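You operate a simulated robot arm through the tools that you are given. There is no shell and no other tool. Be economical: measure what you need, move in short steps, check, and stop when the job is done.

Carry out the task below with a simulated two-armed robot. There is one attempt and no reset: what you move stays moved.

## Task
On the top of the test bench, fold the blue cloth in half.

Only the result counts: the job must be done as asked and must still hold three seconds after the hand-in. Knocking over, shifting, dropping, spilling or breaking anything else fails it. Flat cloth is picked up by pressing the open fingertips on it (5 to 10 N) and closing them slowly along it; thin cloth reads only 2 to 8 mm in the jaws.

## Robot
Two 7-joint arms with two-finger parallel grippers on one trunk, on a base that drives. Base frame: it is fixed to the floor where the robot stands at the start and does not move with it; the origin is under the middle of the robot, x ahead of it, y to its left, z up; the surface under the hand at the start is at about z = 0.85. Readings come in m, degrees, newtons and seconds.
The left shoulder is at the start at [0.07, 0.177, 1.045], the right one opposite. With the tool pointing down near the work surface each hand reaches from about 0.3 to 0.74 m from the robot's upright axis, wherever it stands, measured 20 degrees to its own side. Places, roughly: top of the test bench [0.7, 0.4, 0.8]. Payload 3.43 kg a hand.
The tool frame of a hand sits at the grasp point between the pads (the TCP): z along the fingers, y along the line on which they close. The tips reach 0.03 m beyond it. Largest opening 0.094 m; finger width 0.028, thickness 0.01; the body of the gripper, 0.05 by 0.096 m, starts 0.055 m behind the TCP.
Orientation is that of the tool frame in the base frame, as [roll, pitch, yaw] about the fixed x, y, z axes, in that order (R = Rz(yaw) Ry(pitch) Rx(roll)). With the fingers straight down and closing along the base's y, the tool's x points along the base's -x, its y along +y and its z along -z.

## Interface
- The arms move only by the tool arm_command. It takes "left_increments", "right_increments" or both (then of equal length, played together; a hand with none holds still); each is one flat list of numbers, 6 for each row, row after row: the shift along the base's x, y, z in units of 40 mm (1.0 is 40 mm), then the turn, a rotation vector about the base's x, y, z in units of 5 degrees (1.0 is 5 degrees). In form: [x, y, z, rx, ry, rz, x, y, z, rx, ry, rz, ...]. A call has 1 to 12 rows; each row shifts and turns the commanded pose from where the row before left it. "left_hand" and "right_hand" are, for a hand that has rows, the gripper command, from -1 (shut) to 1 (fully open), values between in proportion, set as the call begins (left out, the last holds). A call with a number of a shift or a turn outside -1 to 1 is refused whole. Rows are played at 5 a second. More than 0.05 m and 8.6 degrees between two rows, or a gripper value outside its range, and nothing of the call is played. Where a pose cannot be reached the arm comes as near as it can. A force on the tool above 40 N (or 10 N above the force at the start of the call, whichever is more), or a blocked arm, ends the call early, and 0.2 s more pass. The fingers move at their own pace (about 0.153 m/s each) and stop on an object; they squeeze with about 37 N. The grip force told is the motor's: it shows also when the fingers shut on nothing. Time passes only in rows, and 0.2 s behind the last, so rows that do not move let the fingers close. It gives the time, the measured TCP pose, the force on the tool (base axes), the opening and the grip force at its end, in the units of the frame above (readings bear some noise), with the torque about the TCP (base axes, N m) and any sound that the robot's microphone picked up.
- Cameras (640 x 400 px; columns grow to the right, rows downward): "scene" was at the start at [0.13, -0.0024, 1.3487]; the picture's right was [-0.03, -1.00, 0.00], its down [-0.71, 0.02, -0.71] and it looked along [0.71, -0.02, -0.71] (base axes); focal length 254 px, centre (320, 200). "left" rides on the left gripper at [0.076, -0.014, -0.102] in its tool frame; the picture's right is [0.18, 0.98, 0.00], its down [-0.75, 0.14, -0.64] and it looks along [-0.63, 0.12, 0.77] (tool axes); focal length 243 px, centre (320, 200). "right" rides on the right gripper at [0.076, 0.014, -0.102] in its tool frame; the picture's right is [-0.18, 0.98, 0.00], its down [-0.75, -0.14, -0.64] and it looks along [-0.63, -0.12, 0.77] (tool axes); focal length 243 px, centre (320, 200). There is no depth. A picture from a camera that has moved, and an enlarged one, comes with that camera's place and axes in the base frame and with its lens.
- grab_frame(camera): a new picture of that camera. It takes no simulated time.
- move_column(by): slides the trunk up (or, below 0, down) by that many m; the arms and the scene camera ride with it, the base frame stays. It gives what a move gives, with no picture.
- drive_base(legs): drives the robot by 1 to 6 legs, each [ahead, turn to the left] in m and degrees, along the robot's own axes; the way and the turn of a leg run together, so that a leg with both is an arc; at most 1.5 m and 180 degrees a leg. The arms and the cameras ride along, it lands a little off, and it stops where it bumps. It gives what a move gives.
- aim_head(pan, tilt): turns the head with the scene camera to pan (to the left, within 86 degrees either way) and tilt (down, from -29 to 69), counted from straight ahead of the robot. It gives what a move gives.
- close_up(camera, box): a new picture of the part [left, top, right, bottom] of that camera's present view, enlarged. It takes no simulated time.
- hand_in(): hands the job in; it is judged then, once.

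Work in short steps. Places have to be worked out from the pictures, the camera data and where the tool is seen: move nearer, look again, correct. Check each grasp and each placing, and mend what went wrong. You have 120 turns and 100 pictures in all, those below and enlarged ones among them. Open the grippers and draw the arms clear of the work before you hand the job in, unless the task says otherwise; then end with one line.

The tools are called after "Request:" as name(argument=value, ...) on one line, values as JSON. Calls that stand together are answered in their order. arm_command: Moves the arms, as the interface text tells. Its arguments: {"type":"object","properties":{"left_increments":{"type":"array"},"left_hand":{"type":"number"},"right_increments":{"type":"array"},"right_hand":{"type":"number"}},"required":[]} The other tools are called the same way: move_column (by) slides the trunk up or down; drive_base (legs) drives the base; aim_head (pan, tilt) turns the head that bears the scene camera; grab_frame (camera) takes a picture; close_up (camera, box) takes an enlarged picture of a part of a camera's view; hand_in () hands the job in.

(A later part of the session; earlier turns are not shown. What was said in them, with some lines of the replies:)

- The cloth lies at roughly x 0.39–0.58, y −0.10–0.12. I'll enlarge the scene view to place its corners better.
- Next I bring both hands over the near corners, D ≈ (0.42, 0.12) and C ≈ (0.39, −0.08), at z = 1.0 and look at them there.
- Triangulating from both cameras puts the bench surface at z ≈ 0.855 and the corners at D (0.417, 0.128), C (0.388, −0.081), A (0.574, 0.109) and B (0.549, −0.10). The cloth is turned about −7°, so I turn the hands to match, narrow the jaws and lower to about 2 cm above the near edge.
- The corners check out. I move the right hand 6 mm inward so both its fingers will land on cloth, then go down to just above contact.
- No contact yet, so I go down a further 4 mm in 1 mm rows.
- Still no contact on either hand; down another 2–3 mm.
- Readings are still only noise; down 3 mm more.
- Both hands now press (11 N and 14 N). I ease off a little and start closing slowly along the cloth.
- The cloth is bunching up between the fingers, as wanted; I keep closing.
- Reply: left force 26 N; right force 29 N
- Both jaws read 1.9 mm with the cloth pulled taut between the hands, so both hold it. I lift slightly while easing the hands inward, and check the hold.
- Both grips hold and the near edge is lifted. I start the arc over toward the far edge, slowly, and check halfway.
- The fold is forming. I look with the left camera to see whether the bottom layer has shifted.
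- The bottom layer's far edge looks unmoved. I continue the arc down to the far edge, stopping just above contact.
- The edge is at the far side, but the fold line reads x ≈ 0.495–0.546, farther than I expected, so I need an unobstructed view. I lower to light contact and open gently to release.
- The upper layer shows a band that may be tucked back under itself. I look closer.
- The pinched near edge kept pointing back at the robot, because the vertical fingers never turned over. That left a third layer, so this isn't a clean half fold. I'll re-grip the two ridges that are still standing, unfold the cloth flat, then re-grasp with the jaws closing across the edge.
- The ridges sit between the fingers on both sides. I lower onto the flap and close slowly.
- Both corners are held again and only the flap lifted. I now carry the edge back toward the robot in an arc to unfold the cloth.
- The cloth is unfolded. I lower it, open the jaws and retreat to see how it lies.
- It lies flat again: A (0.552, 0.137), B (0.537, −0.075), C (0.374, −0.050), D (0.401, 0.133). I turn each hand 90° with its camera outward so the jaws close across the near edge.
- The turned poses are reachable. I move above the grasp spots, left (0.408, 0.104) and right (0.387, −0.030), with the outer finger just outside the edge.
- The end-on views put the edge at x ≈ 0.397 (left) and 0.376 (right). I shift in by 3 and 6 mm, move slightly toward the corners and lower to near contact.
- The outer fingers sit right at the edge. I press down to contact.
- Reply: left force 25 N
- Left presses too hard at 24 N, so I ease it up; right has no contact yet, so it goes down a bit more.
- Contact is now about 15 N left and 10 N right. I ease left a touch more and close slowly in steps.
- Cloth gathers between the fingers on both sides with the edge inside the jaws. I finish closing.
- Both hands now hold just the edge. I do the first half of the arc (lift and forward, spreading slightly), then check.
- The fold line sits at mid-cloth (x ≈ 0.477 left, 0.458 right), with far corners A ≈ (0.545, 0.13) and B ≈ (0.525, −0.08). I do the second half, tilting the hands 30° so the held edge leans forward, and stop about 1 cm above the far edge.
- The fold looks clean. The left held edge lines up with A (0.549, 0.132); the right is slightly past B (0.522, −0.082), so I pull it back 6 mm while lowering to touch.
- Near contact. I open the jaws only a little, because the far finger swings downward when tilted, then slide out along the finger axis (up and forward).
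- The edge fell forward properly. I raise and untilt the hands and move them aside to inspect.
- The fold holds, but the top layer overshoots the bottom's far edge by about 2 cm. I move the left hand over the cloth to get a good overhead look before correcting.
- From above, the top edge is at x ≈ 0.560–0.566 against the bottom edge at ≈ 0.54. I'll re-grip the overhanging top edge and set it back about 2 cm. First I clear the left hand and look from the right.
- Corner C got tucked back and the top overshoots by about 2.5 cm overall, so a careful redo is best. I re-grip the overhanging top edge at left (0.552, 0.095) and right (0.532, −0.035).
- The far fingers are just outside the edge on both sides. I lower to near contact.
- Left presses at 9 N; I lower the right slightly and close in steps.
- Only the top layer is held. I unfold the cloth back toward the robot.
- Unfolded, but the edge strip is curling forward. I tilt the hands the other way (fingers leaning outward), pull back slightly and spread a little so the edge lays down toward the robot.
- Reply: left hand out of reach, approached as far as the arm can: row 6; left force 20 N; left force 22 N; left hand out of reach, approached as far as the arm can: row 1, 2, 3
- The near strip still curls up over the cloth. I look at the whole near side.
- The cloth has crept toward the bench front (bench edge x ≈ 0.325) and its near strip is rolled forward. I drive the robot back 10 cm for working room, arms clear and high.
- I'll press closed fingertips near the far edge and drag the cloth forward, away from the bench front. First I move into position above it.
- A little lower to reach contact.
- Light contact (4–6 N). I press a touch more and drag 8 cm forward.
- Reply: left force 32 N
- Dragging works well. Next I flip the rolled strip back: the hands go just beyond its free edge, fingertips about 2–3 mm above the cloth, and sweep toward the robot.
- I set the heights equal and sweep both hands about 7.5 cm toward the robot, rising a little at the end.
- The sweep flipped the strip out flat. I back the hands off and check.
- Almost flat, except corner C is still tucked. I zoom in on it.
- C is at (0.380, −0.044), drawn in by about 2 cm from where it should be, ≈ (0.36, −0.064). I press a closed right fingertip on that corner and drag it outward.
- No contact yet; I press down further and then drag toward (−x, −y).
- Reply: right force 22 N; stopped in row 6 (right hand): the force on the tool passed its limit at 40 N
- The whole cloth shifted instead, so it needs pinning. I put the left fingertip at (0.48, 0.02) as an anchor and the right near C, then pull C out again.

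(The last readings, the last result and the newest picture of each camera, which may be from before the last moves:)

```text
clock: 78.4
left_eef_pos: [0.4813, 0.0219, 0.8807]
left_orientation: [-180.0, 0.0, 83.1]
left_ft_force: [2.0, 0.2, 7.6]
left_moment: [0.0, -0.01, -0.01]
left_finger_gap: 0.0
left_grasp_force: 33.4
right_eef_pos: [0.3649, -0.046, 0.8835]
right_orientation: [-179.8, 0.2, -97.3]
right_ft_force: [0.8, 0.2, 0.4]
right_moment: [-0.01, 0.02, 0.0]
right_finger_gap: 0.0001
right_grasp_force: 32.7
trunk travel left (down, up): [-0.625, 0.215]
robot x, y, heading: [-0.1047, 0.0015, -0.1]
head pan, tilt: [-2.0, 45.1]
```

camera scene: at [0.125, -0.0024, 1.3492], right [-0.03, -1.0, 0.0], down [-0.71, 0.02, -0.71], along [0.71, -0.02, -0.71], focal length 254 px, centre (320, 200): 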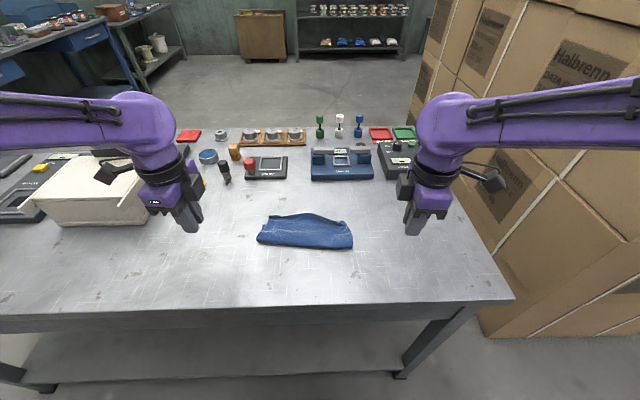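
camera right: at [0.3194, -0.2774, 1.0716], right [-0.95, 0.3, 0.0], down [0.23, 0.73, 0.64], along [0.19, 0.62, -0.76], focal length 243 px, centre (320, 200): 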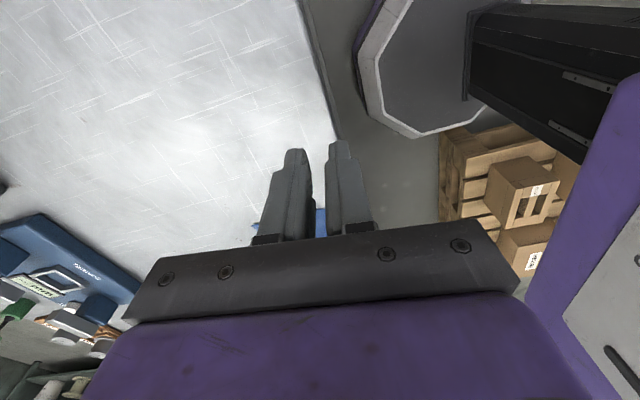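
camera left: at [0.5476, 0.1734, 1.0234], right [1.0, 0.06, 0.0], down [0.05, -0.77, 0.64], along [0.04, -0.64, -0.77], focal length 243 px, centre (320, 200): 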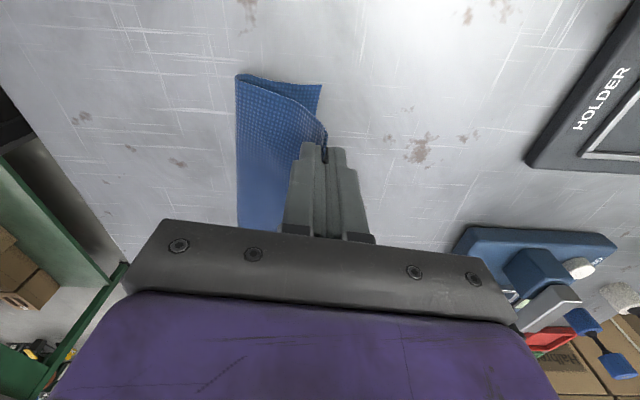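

Left pins at 8 N. I press it a bit more, bring the right into contact and pull C outward with moderate force.

Request:
arm_command(left_increments=[0, 0, -0.03, 0, 0, 0, 0, 0, 0, 0, 0, 0], right_increments=[0, 0, -0.055, 0, 0, 0, 0, 0, 0, 0, 0, 0])

Request:
arm_command(left_increments=[0, 0, 0, 0, 0, 0, 0, 0, 0, 0, 0, 0, 0, 0, 0, 0, 0, 0, 0, 0, 0, 0, 0, 0, 0, 0, 0, 0, 0, 0, 0, 0, 0, 0, 0, 0], right_increments=[-0.05, -0.12, 0, 0, 0, 0, -0.05, -0.12, 0, 0, 0, 0, -0.05, -0.12, 0.01, 0, 0, 0, -0.05, -0.12, 0.01, 0, 0, 0, -0.05, -0.12, 0, 0, 0, 0, 0, 0, 0, 0, 0, 0])

Request:
arm_command(left_increments=[0, 0, 0, 0, 0, 0, 0, 0, 0, 0, 0, 0, 0, 0, 0.6, 0, 0, 0, 0, 0, 0.9, 0, 0, 0, 0, 0.9, 0, 0, 0, 0, 0, 0.9, 0, 0, 0, 0, 0, 0.9, 0, 0, 0, 0, 0, 0.9, 0, 0, 0, 0], right_increments=[0, 0, 0.6, 0, 0, 0, 0, 0, 0.9, 0, 0, 0, 0, 0, 0, 0, 0, 0, 0, -0.9, 0.3, 0, 0, 0, 0, -0.9, 0, 0, 0, 0, 0, -0.9, 0, 0, 0, 0, 0, 0, 0, 0, 0, 0, 0, 0, 0, 0, 0, 0])

Request:
close_up(camera="scene", box=[230, 160, 390, 260])

```text
clock: 79.0
left_eef_pos: [0.4801, 0.0215, 0.8816]
left_orientation: [179.8, -0.1, 83.0]
left_ft_force: [3.8, -0.7, 16.4]
left_moment: [-0.01, -0.03, 0.0]
left_finger_gap: 0.0001
left_grasp_force: 32.9
right_eef_pos: [0.3638, -0.0465, 0.8826]
right_orientation: [-179.8, 0.2, -97.3]
right_ft_force: [-0.4, 0.2, 3.3]
right_moment: [-0.03, -0.02, 0.0]
right_finger_gap: 0.0
right_grasp_force: 32.7
trunk travel left (down, up): [-0.625, 0.215]
robot x, y, heading: [-0.0973, -0.0019, -0.3]
head pan, tilt: [-2.0, 45.1]
```

```text
clock: 80.4
left_eef_pos: [0.4806, 0.0207, 0.8815]
left_orientation: [179.8, 0.0, 82.9]
left_ft_force: [4.5, -0.8, 25.6]
left_moment: [-0.01, -0.09, 0.0]
left_finger_gap: 0.0
left_grasp_force: 32.9
right_eef_pos: [0.3518, -0.0711, 0.8835]
right_orientation: [-179.7, 0.3, -97.2]
right_ft_force: [0.6, 0.0, 0.9]
right_moment: [0.01, -0.01, 0.02]
right_finger_gap: 0.0
right_grasp_force: 32.4
trunk travel left (down, up): [-0.625, 0.215]
robot x, y, heading: [-0.1, 0.0, 0.0]
head pan, tilt: [-2.0, 45.1]
```

```text
clock: 82.2
left_eef_pos: [0.4767, 0.1663, 0.9399]
left_orientation: [-180.0, 0.0, 82.8]
left_ft_force: [0.5, 0.5, -0.5]
left_moment: [-0.04, 0.04, -0.01]
left_finger_gap: 0.0002
left_grasp_force: 33.1
right_eef_pos: [0.3524, -0.1778, 0.9551]
right_orientation: [-179.9, 0.1, -97.0]
right_ft_force: [0.5, 0.3, -0.4]
right_moment: [0.02, -0.03, -0.02]
right_finger_gap: 0.0
right_grasp_force: 32.7
trunk travel left (down, up): [-0.625, 0.215]
robot x, y, heading: [-0.1009, -0.0006, -0.1]
head pan, tilt: [-2.0, 45.1]
```

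```text
4.00 times, centred on (310, 210) of scene
camera zoom: at [0.0301, -0.0007, 1.3487], right [-0.04, -1.0, 0.0], down [-0.71, 0.02, -0.71], along [0.71, -0.03, -0.71], focal length 1018 px, centre (360, 160)
```

zoom: 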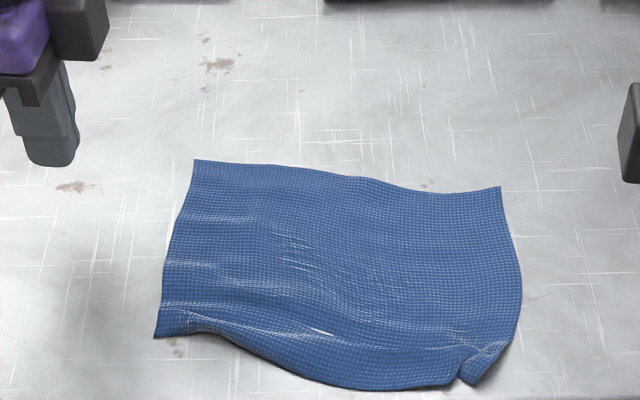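

C is out and the cloth lies reasonably flat: A (0.528, 0.092), B (0.494, −0.114), C (0.344, −0.08), D (0.382, 0.103). This time I fold the clean far edge toward the robot, so the hands go above the far edge near A and B.

Request:
arm_command(left_increments=[0.31, -0.77, -0.29, 0, 0, 0, 0.31, -0.77, -0.29, 0, 0, 0, 0.31, -0.77, -0.29, 0, 0, 0, 0, 0, 0, 0, 0, 0, 0, 0, 0, 0, 0, 0], right_increments=[0.825, 0.52, -0.31, 0, 0, 0, 0.825, 0.52, -0.31, 0, 0, 0, 0.825, 0.52, -0.31, 0, 0, 0, 0.825, 0.52, -0.31, 0, 0, 0, 0, 0, 0, 0, 0, 0], left_hand=-0.45, right_hand=-0.45)

Request:
grab_frame(camera="left")

Request:
grab_frame(camera="right")

```text
clock: 83.4
left_eef_pos: [0.5203, 0.0752, 0.9052]
left_orientation: [179.9, 0.1, 82.9]
left_ft_force: [0.2, -0.5, 0.0]
left_moment: [-0.02, -0.06, 0.01]
left_finger_gap: 0.0256
left_grasp_force: 0.0
right_eef_pos: [0.4842, -0.0937, 0.9094]
right_orientation: [-179.8, 0.3, -97.2]
right_ft_force: [-0.5, -0.1, 0.6]
right_moment: [0.0, 0.02, -0.01]
right_finger_gap: 0.026
right_grasp_force: 0.0
trunk travel left (down, up): [-0.625, 0.215]
robot x, y, heading: [-0.0989, 0.0005, -0.0]
head pan, tilt: [-2.0, 45.1]
```

```text
17 pictures are left
camera left: at [0.5145, 0.1526, 1.007], right [1.0, 0.06, 0.0], down [0.05, -0.77, 0.64], along [0.04, -0.64, -0.77], focal length 243 px, centre (320, 200)
```

left: 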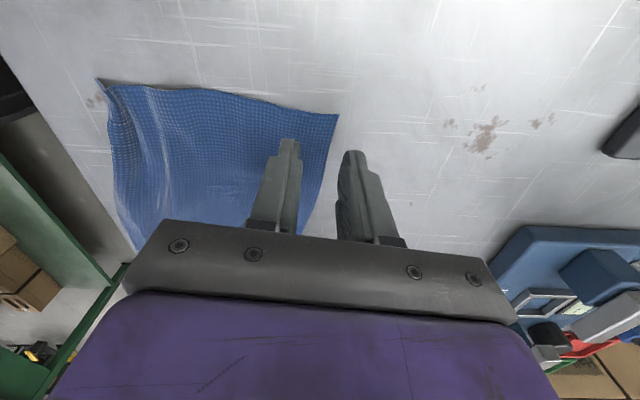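

```text
16 pictures are left
camera right: at [0.4604, -0.1703, 1.0116], right [-0.95, 0.31, 0.0], down [0.23, 0.73, 0.65], along [0.2, 0.61, -0.76], focal length 243 px, centre (320, 200)
```

right: 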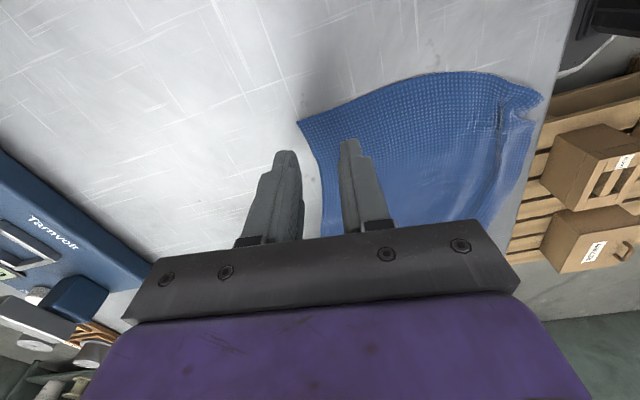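

The wrist views confirm A (0.530, 0.097) and B (0.494, −0.114), with the far fingers just past the edge. I trim slightly and lower to contact.

Request:
arm_command(left_increments=[-0.08, 0.1, -0.3, 0, 0, 0, 0, 0, -0.25, 0, 0, 0, 0, 0, 0, 0, 0, 0], right_increments=[-0.05, -0.1, -0.35, 0, 0, 0, 0, 0, -0.3, 0, 0, 0, 0, 0, 0, 0, 0, 0])

Request:
arm_command(left_increments=[0, 0, -0.04, 0, 0, 0, 0, 0, 0, 0, 0, 0], right_increments=[0, 0, -0.04, 0, 0, 0, 0, 0, 0, 0, 0, 0])

```text
clock: 84.2
left_eef_pos: [0.5165, 0.0784, 0.8813]
left_orientation: [179.7, -0.1, 82.8]
left_ft_force: [1.6, -0.5, 7.6]
left_moment: [0.06, 0.13, 0.0]
left_finger_gap: 0.0253
left_grasp_force: 0.0
right_eef_pos: [0.4833, -0.0991, 0.8813]
right_orientation: [-179.7, 0.2, -97.2]
right_ft_force: [1.4, 0.9, 6.3]
right_moment: [-0.02, 0.09, 0.01]
right_finger_gap: 0.0252
right_grasp_force: 0.0
trunk travel left (down, up): [-0.625, 0.215]
robot x, y, heading: [-0.1007, -0.0014, -0.1]
head pan, tilt: [-2.0, 45.1]
```

```text
clock: 84.8
left_eef_pos: [0.5143, 0.0784, 0.8819]
left_orientation: [179.8, 0.1, 83.0]
left_ft_force: [2.3, -0.5, 10.9]
left_moment: [0.08, 0.17, 0.01]
left_finger_gap: 0.0244
left_grasp_force: 0.0
right_eef_pos: [0.4829, -0.1006, 0.8812]
right_orientation: [-179.5, 0.2, -97.2]
right_ft_force: [3.8, -0.1, 20.4]
right_moment: [-0.12, 0.25, 0.01]
right_finger_gap: 0.0241
right_grasp_force: 0.2
trunk travel left (down, up): [-0.625, 0.215]
robot x, y, heading: [-0.1011, 0.0005, -0.3]
head pan, tilt: [-2.0, 45.1]
```

Left is at 11 N and right at 20 N. I ease the right and close in steps, then lift a little.

Request:
arm_command(left_increments=[0, 0, 0, 0, 0, 0, 0, 0, 0, 0, 0, 0], right_increments=[0, 0, 0.03, 0, 0, 0, 0, 0, 0, 0, 0, 0], left_hand=-0.56, right_hand=-0.56)

Request:
arm_command(left_increments=[0, 0, 0, 0, 0, 0], right_increments=[0, 0, 0, 0, 0, 0], left_hand=-0.68, right_hand=-0.68)

Request:
arm_command(left_increments=[0, 0, 0, 0, 0, 0], right_increments=[0, 0, 0, 0, 0, 0], left_hand=-0.82, right_hand=-0.82)

Request:
arm_command(left_increments=[0, 0, 0, 0, 0, 0, 0, 0, 0, 0, 0, 0], right_increments=[0, 0, 0, 0, 0, 0, 0, 0, 0, 0, 0, 0], left_hand=-1, right_hand=-1)

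Request:
arm_command(left_increments=[-0.05, 0, 0.25, 0, 0, 0, -0.1, 0, 0.3, 0, 0, 0, -0.1, 0, 0.3, 0, 0, 0, 0, 0, 0, 0, 0, 0], right_increments=[-0.05, 0, 0.25, 0, 0, 0, -0.1, 0, 0.3, 0, 0, 0, -0.1, 0, 0.3, 0, 0, 0, 0, 0, 0, 0, 0, 0])

Request:
close_up(camera="scene", box=[230, 150, 390, 250])

```text
clock: 85.4
left_eef_pos: [0.5117, 0.0786, 0.8821]
left_orientation: [179.8, 0.0, 83.0]
left_ft_force: [-1.2, -0.1, 14.9]
left_moment: [0.13, 0.28, 0.02]
left_finger_gap: 0.0211
left_grasp_force: 1.1
right_eef_pos: [0.4811, -0.0996, 0.8817]
right_orientation: [-179.6, 0.2, -97.2]
right_ft_force: [1.6, 0.4, 13.7]
right_moment: [-0.07, 0.18, -0.03]
right_finger_gap: 0.0204
right_grasp_force: 0.1
trunk travel left (down, up): [-0.625, 0.215]
robot x, y, heading: [-0.0967, -0.0013, -0.1]
head pan, tilt: [-2.0, 45.1]
```

```text
clock: 85.8
left_eef_pos: [0.5147, 0.0776, 0.8814]
left_orientation: [179.7, 0.0, 82.9]
left_ft_force: [1.6, 0.3, 16.5]
left_moment: [0.14, 0.15, 0.01]
left_finger_gap: 0.0144
left_grasp_force: 0.1
right_eef_pos: [0.4815, -0.0984, 0.8828]
right_orientation: [-179.7, 0.1, -97.2]
right_ft_force: [0.3, -0.2, 11.3]
right_moment: [-0.07, 0.16, -0.04]
right_finger_gap: 0.0147
right_grasp_force: 0.1
trunk travel left (down, up): [-0.625, 0.215]
robot x, y, heading: [-0.0998, 0.002, 0.2]
head pan, tilt: [-2.0, 45.1]
```

```text
clock: 86.2
left_eef_pos: [0.5135, 0.0771, 0.8812]
left_orientation: [179.8, 0.0, 82.9]
left_ft_force: [1.6, -0.3, 17.3]
left_moment: [0.11, 0.12, -0.03]
left_finger_gap: 0.008
left_grasp_force: 0.0
right_eef_pos: [0.4819, -0.1011, 0.882]
right_orientation: [-179.6, 0.1, -97.2]
right_ft_force: [1.3, 0.1, 9.5]
right_moment: [-0.06, 0.09, -0.02]
right_finger_gap: 0.0082
right_grasp_force: 0.1
trunk travel left (down, up): [-0.625, 0.215]
robot x, y, heading: [-0.0971, -0.0025, 0.0]
head pan, tilt: [-2.0, 45.1]
```

```text
clock: 86.8
left_eef_pos: [0.5132, 0.0779, 0.8818]
left_orientation: [179.8, 0.0, 82.9]
left_ft_force: [0.9, -0.8, 18.8]
left_moment: [0.1, 0.13, 0.02]
left_finger_gap: 0.0022
left_grasp_force: 37.0
right_eef_pos: [0.4809, -0.0993, 0.8817]
right_orientation: [-179.6, 0.2, -97.2]
right_ft_force: [-1.8, 1.1, 9.7]
right_moment: [-0.05, 0.09, 0.0]
right_finger_gap: 0.0019
right_grasp_force: 36.9
trunk travel left (down, up): [-0.625, 0.215]
robot x, y, heading: [-0.1024, 0.0018, -0.1]
head pan, tilt: [-2.0, 45.1]
```

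```text
clock: 87.8
left_eef_pos: [0.505, 0.0766, 0.9148]
left_orientation: [-180.0, 0.0, 82.9]
left_ft_force: [-0.5, 0.3, -0.2]
left_moment: [0.0, 0.02, 0.05]
left_finger_gap: 0.0017
left_grasp_force: 36.6
right_eef_pos: [0.4725, -0.0993, 0.9116]
right_orientation: [-179.9, 0.2, -97.1]
right_ft_force: [0.5, -0.6, 0.0]
right_moment: [-0.01, 0.02, -0.01]
right_finger_gap: 0.0023
right_grasp_force: 36.6
trunk travel left (down, up): [-0.625, 0.215]
robot x, y, heading: [-0.0983, -0.004, 0.0]
head pan, tilt: [-2.0, 45.1]
```

```text
4.00 times, centred on (310, 200) of scene
camera zoom: at [0.0301, -0.0025, 1.3486], right [-0.04, -1.0, 0.0], down [-0.71, 0.03, -0.71], along [0.71, -0.03, -0.71], focal length 1018 px, centre (360, 200)
```

zoom: 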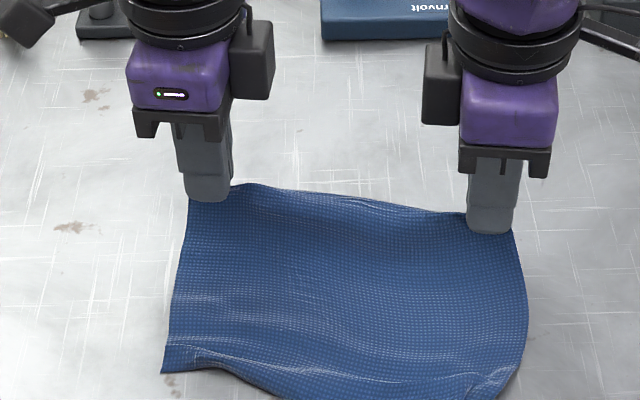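

Both far corners are held neatly. Now the first half of the arc toward the robot.

Request:
arm_command(left_increments=[-0.15, 0.02, 0.15, 0, 0, 0, -0.15, 0.02, 0.15, 0, 0, 0, -0.15, 0.02, 0.125, 0, 0, 0, -0.15, 0.02, 0.125, 0, 0, 0, -0.15, 0.02, 0.075, 0, 0, 0, -0.15, 0.02, 0.075, 0, 0, 0, -0.15, 0.02, 0.035, 0, 0, 0, -0.15, 0.02, 0.035, 0, 0, 0], right_increments=[-0.164, 0.02, 0.15, 0, 0, 0, -0.164, 0.02, 0.15, 0, 0, 0, -0.164, 0.02, 0.125, 0, 0, 0, -0.164, 0.02, 0.125, 0, 0, 0, -0.164, 0.02, 0.075, 0, 0, 0, -0.164, 0.02, 0.075, 0, 0, 0, -0.164, 0.02, 0.055, 0, 0, 0, -0.164, 0.02, 0.055, 0, 0, 0])

Request:
grab_frame(camera="left")

Request:
grab_frame(camera="right")

```text
clock: 89.6
left_eef_pos: [0.4557, 0.0818, 0.9445]
left_orientation: [180.0, 0.0, 82.9]
left_ft_force: [0.3, -0.9, -1.0]
left_moment: [0.0, 0.0, 0.06]
left_finger_gap: 0.002
left_grasp_force: 37.3
right_eef_pos: [0.4202, -0.0931, 0.945]
right_orientation: [-179.7, 0.2, -97.2]
right_ft_force: [0.5, 0.9, 0.3]
right_moment: [0.0, -0.03, 0.01]
right_finger_gap: 0.0024
right_grasp_force: 37.0
trunk travel left (down, up): [-0.625, 0.215]
robot x, y, heading: [-0.1, 0.0016, -0.2]
head pan, tilt: [-2.0, 45.1]
```

```text
14 pictures are left
camera left: at [0.4503, 0.1601, 1.0468], right [1.0, 0.06, 0.0], down [0.05, -0.76, 0.64], along [0.04, -0.64, -0.77], focal length 243 px, centre (320, 200)
```

left: 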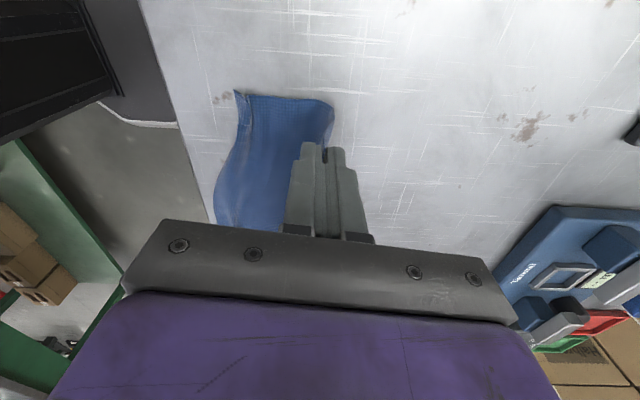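

```text
13 pictures are left
camera right: at [0.3968, -0.1684, 1.0478], right [-0.95, 0.31, 0.0], down [0.23, 0.73, 0.64], along [0.2, 0.61, -0.76], focal length 243 px, centre (320, 200)
```

right: 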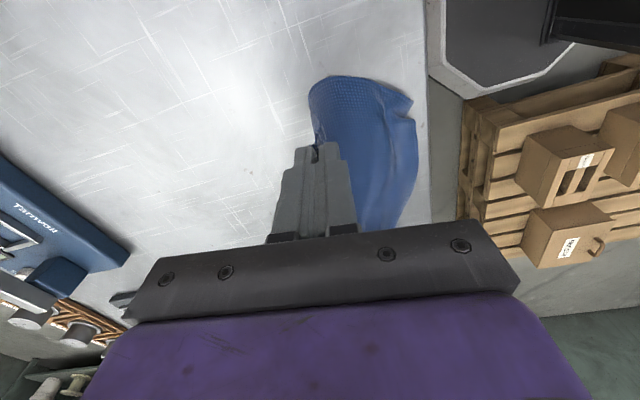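

Near corners of the bottom layer are unmoved: D (0.391, 0.102), C (0.350, −0.088). I do the second half, tilting the hands toward the robot by 30° and stopping about 1 cm above.

Request:
arm_command(left_increments=[-0.175, 0.017, 0, 0, -0.5, 0, -0.175, 0.017, 0, 0, -0.5, 0, -0.163, 0.017, -0.05, 0, -0.5, 0, -0.163, 0.017, -0.05, 0, -0.5, 0, -0.147, 0.017, -0.1, 0, -0.5, 0, -0.147, 0.017, -0.1, 0, -0.5, 0, -0.138, 0.017, -0.15, 0, -0.5, 0, -0.138, 0.017, -0.15, 0, -0.5, 0, -0.117, 0.017, -0.175, 0, -0.5, 0, -0.117, 0.017, -0.175, 0, -0.5, 0, -0.084, 0.017, -0.175, 0, -0.5, 0, -0.084, 0.017, -0.175, 0, -0.5, 0], right_increments=[-0.191, 0.017, 0, 0, -0.5, 0, -0.191, 0.017, 0, 0, -0.5, 0, -0.178, 0.017, -0.05, 0, -0.5, 0, -0.178, 0.017, -0.05, 0, -0.5, 0, -0.16, 0.017, -0.1, 0, -0.5, 0, -0.16, 0.017, -0.1, 0, -0.5, 0, -0.15, 0.017, -0.15, 0, -0.5, 0, -0.15, 0.017, -0.15, 0, -0.5, 0, -0.128, 0.017, -0.175, 0, -0.5, 0, -0.128, 0.017, -0.175, 0, -0.5, 0, -0.091, 0.017, -0.175, 0, -0.5, 0, -0.091, 0.017, -0.175, 0, -0.5, 0])

Request:
grab_frame(camera="left")

Request:
grab_frame(camera="right")

```text
clock: 92.2
left_eef_pos: [0.3901, 0.0927, 0.8934]
left_orientation: [150.1, -3.5, 83.8]
left_ft_force: [0.3, -0.6, 0.3]
left_moment: [-0.01, 0.05, -0.02]
left_finger_gap: 0.0019
left_grasp_force: 36.7
right_eef_pos: [0.3503, -0.0848, 0.8928]
right_orientation: [-149.9, 3.8, -96.0]
right_ft_force: [0.4, 0.1, 0.7]
right_moment: [0.02, 0.05, 0.02]
right_finger_gap: 0.0022
right_grasp_force: 37.3
trunk travel left (down, up): [-0.625, 0.215]
robot x, y, heading: [-0.0978, -0.0014, 0.1]
head pan, tilt: [-2.0, 45.1]
```

```text
12 pictures are left
camera left: at [0.3342, 0.17, 0.978], right [0.86, 0.06, 0.5], down [-0.28, -0.76, 0.58], along [0.42, -0.64, -0.64], focal length 243 px, centre (320, 200)
```

left: 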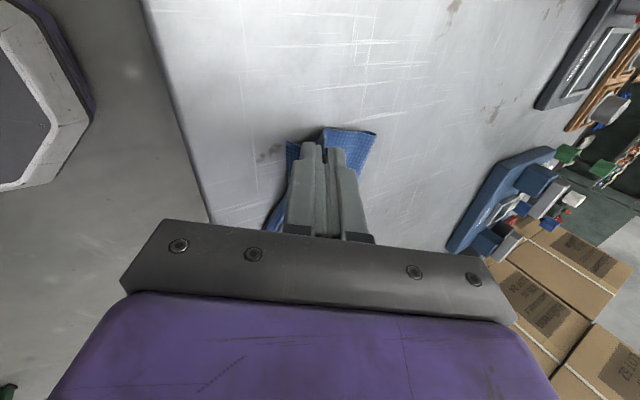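

```text
11 pictures are left
camera right: at [0.2782, -0.1603, 0.9694], right [-0.82, 0.31, -0.48], down [-0.12, 0.73, 0.68], along [0.56, 0.61, -0.56], focal length 243 px, centre (320, 200)
```

right: 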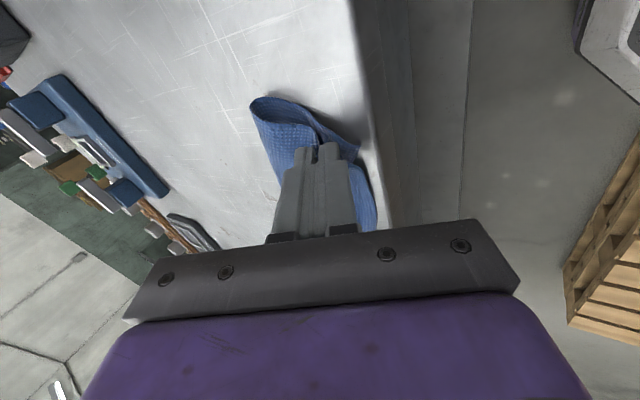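

Well aligned: bottom D (0.390, 0.10) and C (0.346, −0.085), with fold line at x ≈ 0.457 and 0.414. I lower, open slightly and slide out along the finger axis (up and toward the robot).

Request:
arm_command(left_increments=[0, 0, -0.1, 0, 0, 0, 0, 0, -0.06, 0, 0, 0, 0, 0, 0, 0, 0, 0], right_increments=[0, 0, -0.1, 0, 0, 0, 0, 0, -0.06, 0, 0, 0, 0, 0, 0, 0, 0, 0])

Request:
arm_command(left_increments=[0, 0, 0, 0, 0, 0, 0, 0, 0, 0, 0, 0], right_increments=[0, 0, 0, 0, 0, 0, 0, 0, 0, 0, 0, 0], left_hand=-0.72, right_hand=-0.72)

Request:
arm_command(left_increments=[-0.1, 0, 0.2, 0, 0, 0, -0.2, 0, 0.35, 0, 0, 0, -0.2, 0, 0.35, 0, 0, 0, 0, 0, 0.6, 0, 1, 0, 0, 0.5, 0.5, 0, 1, 0, 0, 0.9, 0.2, 0, 1, 0, 0, 0.9, 0, 0, 1, 0, 0, 0.9, 0, 0, 1, 0, 0, 0.5, 0, 0, 1, 0], right_increments=[-0.1, 0, 0.2, 0, 0, 0, -0.2, 0, 0.35, 0, 0, 0, -0.2, 0, 0.35, 0, 0, 0, 0, 0, 0.6, 0, 1, 0, 0, -0.5, 0.5, 0, 1, 0, 0, -0.9, 0.2, 0, 1, 0, 0, -0.9, 0, 0, 1, 0, 0, -0.9, 0, 0, 1, 0, 0, -0.5, 0, 0, 1, 0])

Request:
close_up(camera="scene", box=[240, 175, 384, 265])

```text
clock: 93.0
left_eef_pos: [0.3904, 0.0917, 0.8853]
left_orientation: [150.2, -3.5, 83.9]
left_ft_force: [0.5, -0.1, 0.7]
left_moment: [0.0, 0.07, 0.0]
left_finger_gap: 0.0017
left_grasp_force: 36.9
right_eef_pos: [0.35, -0.0847, 0.886]
right_orientation: [-150.0, 3.7, -96.1]
right_ft_force: [0.2, 0.0, 0.2]
right_moment: [-0.02, 0.05, 0.0]
right_finger_gap: 0.0023
right_grasp_force: 37.0
trunk travel left (down, up): [-0.625, 0.215]
robot x, y, heading: [-0.1012, 0.0016, -0.3]
head pan, tilt: [-2.0, 45.1]
```

```text
clock: 93.6
left_eef_pos: [0.3901, 0.0909, 0.8871]
left_orientation: [150.0, -3.5, 83.9]
left_ft_force: [0.5, 0.1, 4.8]
left_moment: [-0.07, -0.01, 0.04]
left_finger_gap: 0.0116
left_grasp_force: 0.0
right_eef_pos: [0.3491, -0.0846, 0.8865]
right_orientation: [-150.0, 3.8, -96.0]
right_ft_force: [0.4, 0.1, 1.8]
right_moment: [0.05, -0.02, 0.01]
right_finger_gap: 0.0126
right_grasp_force: 0.1
trunk travel left (down, up): [-0.625, 0.215]
robot x, y, heading: [-0.1001, -0.0, -0.3]
head pan, tilt: [-2.0, 45.1]
```

```text
clock: 95.6
left_eef_pos: [0.371, 0.2389, 0.9728]
left_orientation: [-179.9, 0.1, 82.9]
left_ft_force: [0.2, -0.1, -0.5]
left_moment: [0.02, 0.0, 0.04]
left_finger_gap: 0.0131
left_grasp_force: 0.1
right_eef_pos: [0.3299, -0.2295, 0.9768]
right_orientation: [180.0, 0.0, -97.0]
right_ft_force: [0.3, -1.6, 0.1]
right_moment: [-0.03, 0.01, -0.02]
right_finger_gap: 0.0132
right_grasp_force: 0.1
trunk travel left (down, up): [-0.625, 0.215]
robot x, y, heading: [-0.1007, -0.0043, 0.2]
head pan, tilt: [-2.0, 45.1]
```

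```text
4.44 times, centred on (312, 220) of scene
camera zoom: at [0.0311, -0.0023, 1.3485], right [-0.04, -1.0, 0.0], down [-0.71, 0.03, -0.7], along [0.7, -0.03, -0.71], focal length 1131 px, centre (356, 111)
```

zoom: 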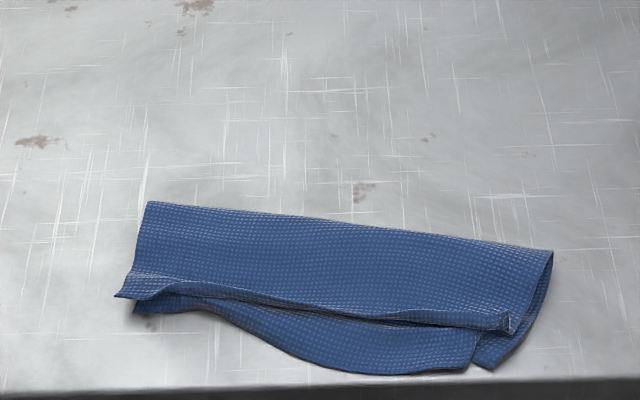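

The fold is clean: A rests on D within about 1 cm, B is within 2 cm of C, and the width is roughly half. I take one full scene view to verify the surroundings and that the cloth stays put.

Request:
arm_command(left_increments=[0, 0.3, 0.6, 0, 0, 0, 0, 0.3, 0.6, 0, 0, 0, 0, 0, 0, 0, 0, 0, 0, 0, 0, 0, 0, 0, 0, 0, 0, 0, 0, 0], right_increments=[0, -0.3, 0.6, 0, 0, 0, 0, -0.3, 0.6, 0, 0, 0, 0, 0, 0, 0, 0, 0, 0, 0, 0, 0, 0, 0, 0, 0, 0, 0, 0, 0], left_hand=0, right_hand=0)

Request:
grab_frame(camera="scene")

Request:
close_up(camera="scene", box=[256, 205, 376, 265])

```text
clock: 96.8
left_eef_pos: [0.3706, 0.2639, 1.0208]
left_orientation: [179.9, 0.1, 82.8]
left_ft_force: [0.2, -0.3, 0.2]
left_moment: [-0.01, 0.01, 0.02]
left_finger_gap: 0.0468
left_grasp_force: 0.1
right_eef_pos: [0.3273, -0.255, 1.0237]
right_orientation: [-179.9, 0.2, -97.2]
right_ft_force: [0.1, 0.4, 0.5]
right_moment: [0.03, -0.04, -0.01]
right_finger_gap: 0.0471
right_grasp_force: 0.1
trunk travel left (down, up): [-0.625, 0.215]
robot x, y, heading: [-0.103, -0.0017, -0.2]
head pan, tilt: [-2.0, 45.1]
```

```text
9 pictures are left
camera scene: at [0.0298, -0.0024, 1.3487], right [-0.04, -1.0, 0.0], down [-0.71, 0.03, -0.71], along [0.71, -0.03, -0.71], focal length 254 px, centre (320, 200)
```

scene: 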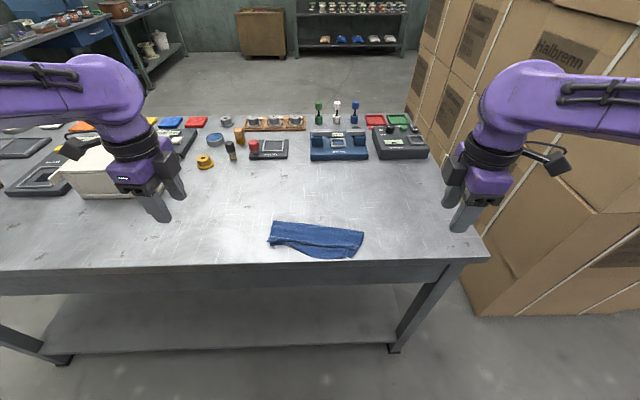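

```text
5.33 times, centred on (316, 235) of scene
camera zoom: at [0.0298, -0.0024, 1.3487], right [-0.04, -1.0, 0.0], down [-0.71, 0.03, -0.71], along [0.71, -0.03, -0.71], focal length 1357 px, centre (341, 13)
```

zoom: 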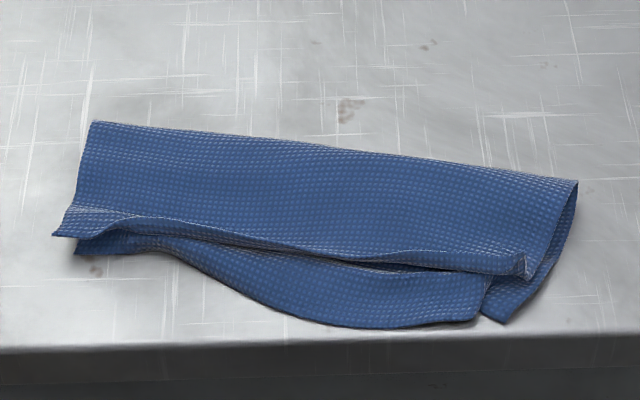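

The cloth is folded in half and steady, the other objects look undisturbed, and both hands are open and clear. I hand in.

Request:
hand_in()

```text
The job is handed in.
```

I folded the blue cloth in half on the bench top and handed it in. The corners meet within about 1–2 cm, and near the middle the bottom layer shows about 2.5 cm past the top edge. Both grippers are open and clear of the cloth, and nothing else on the bench looks disturbed.
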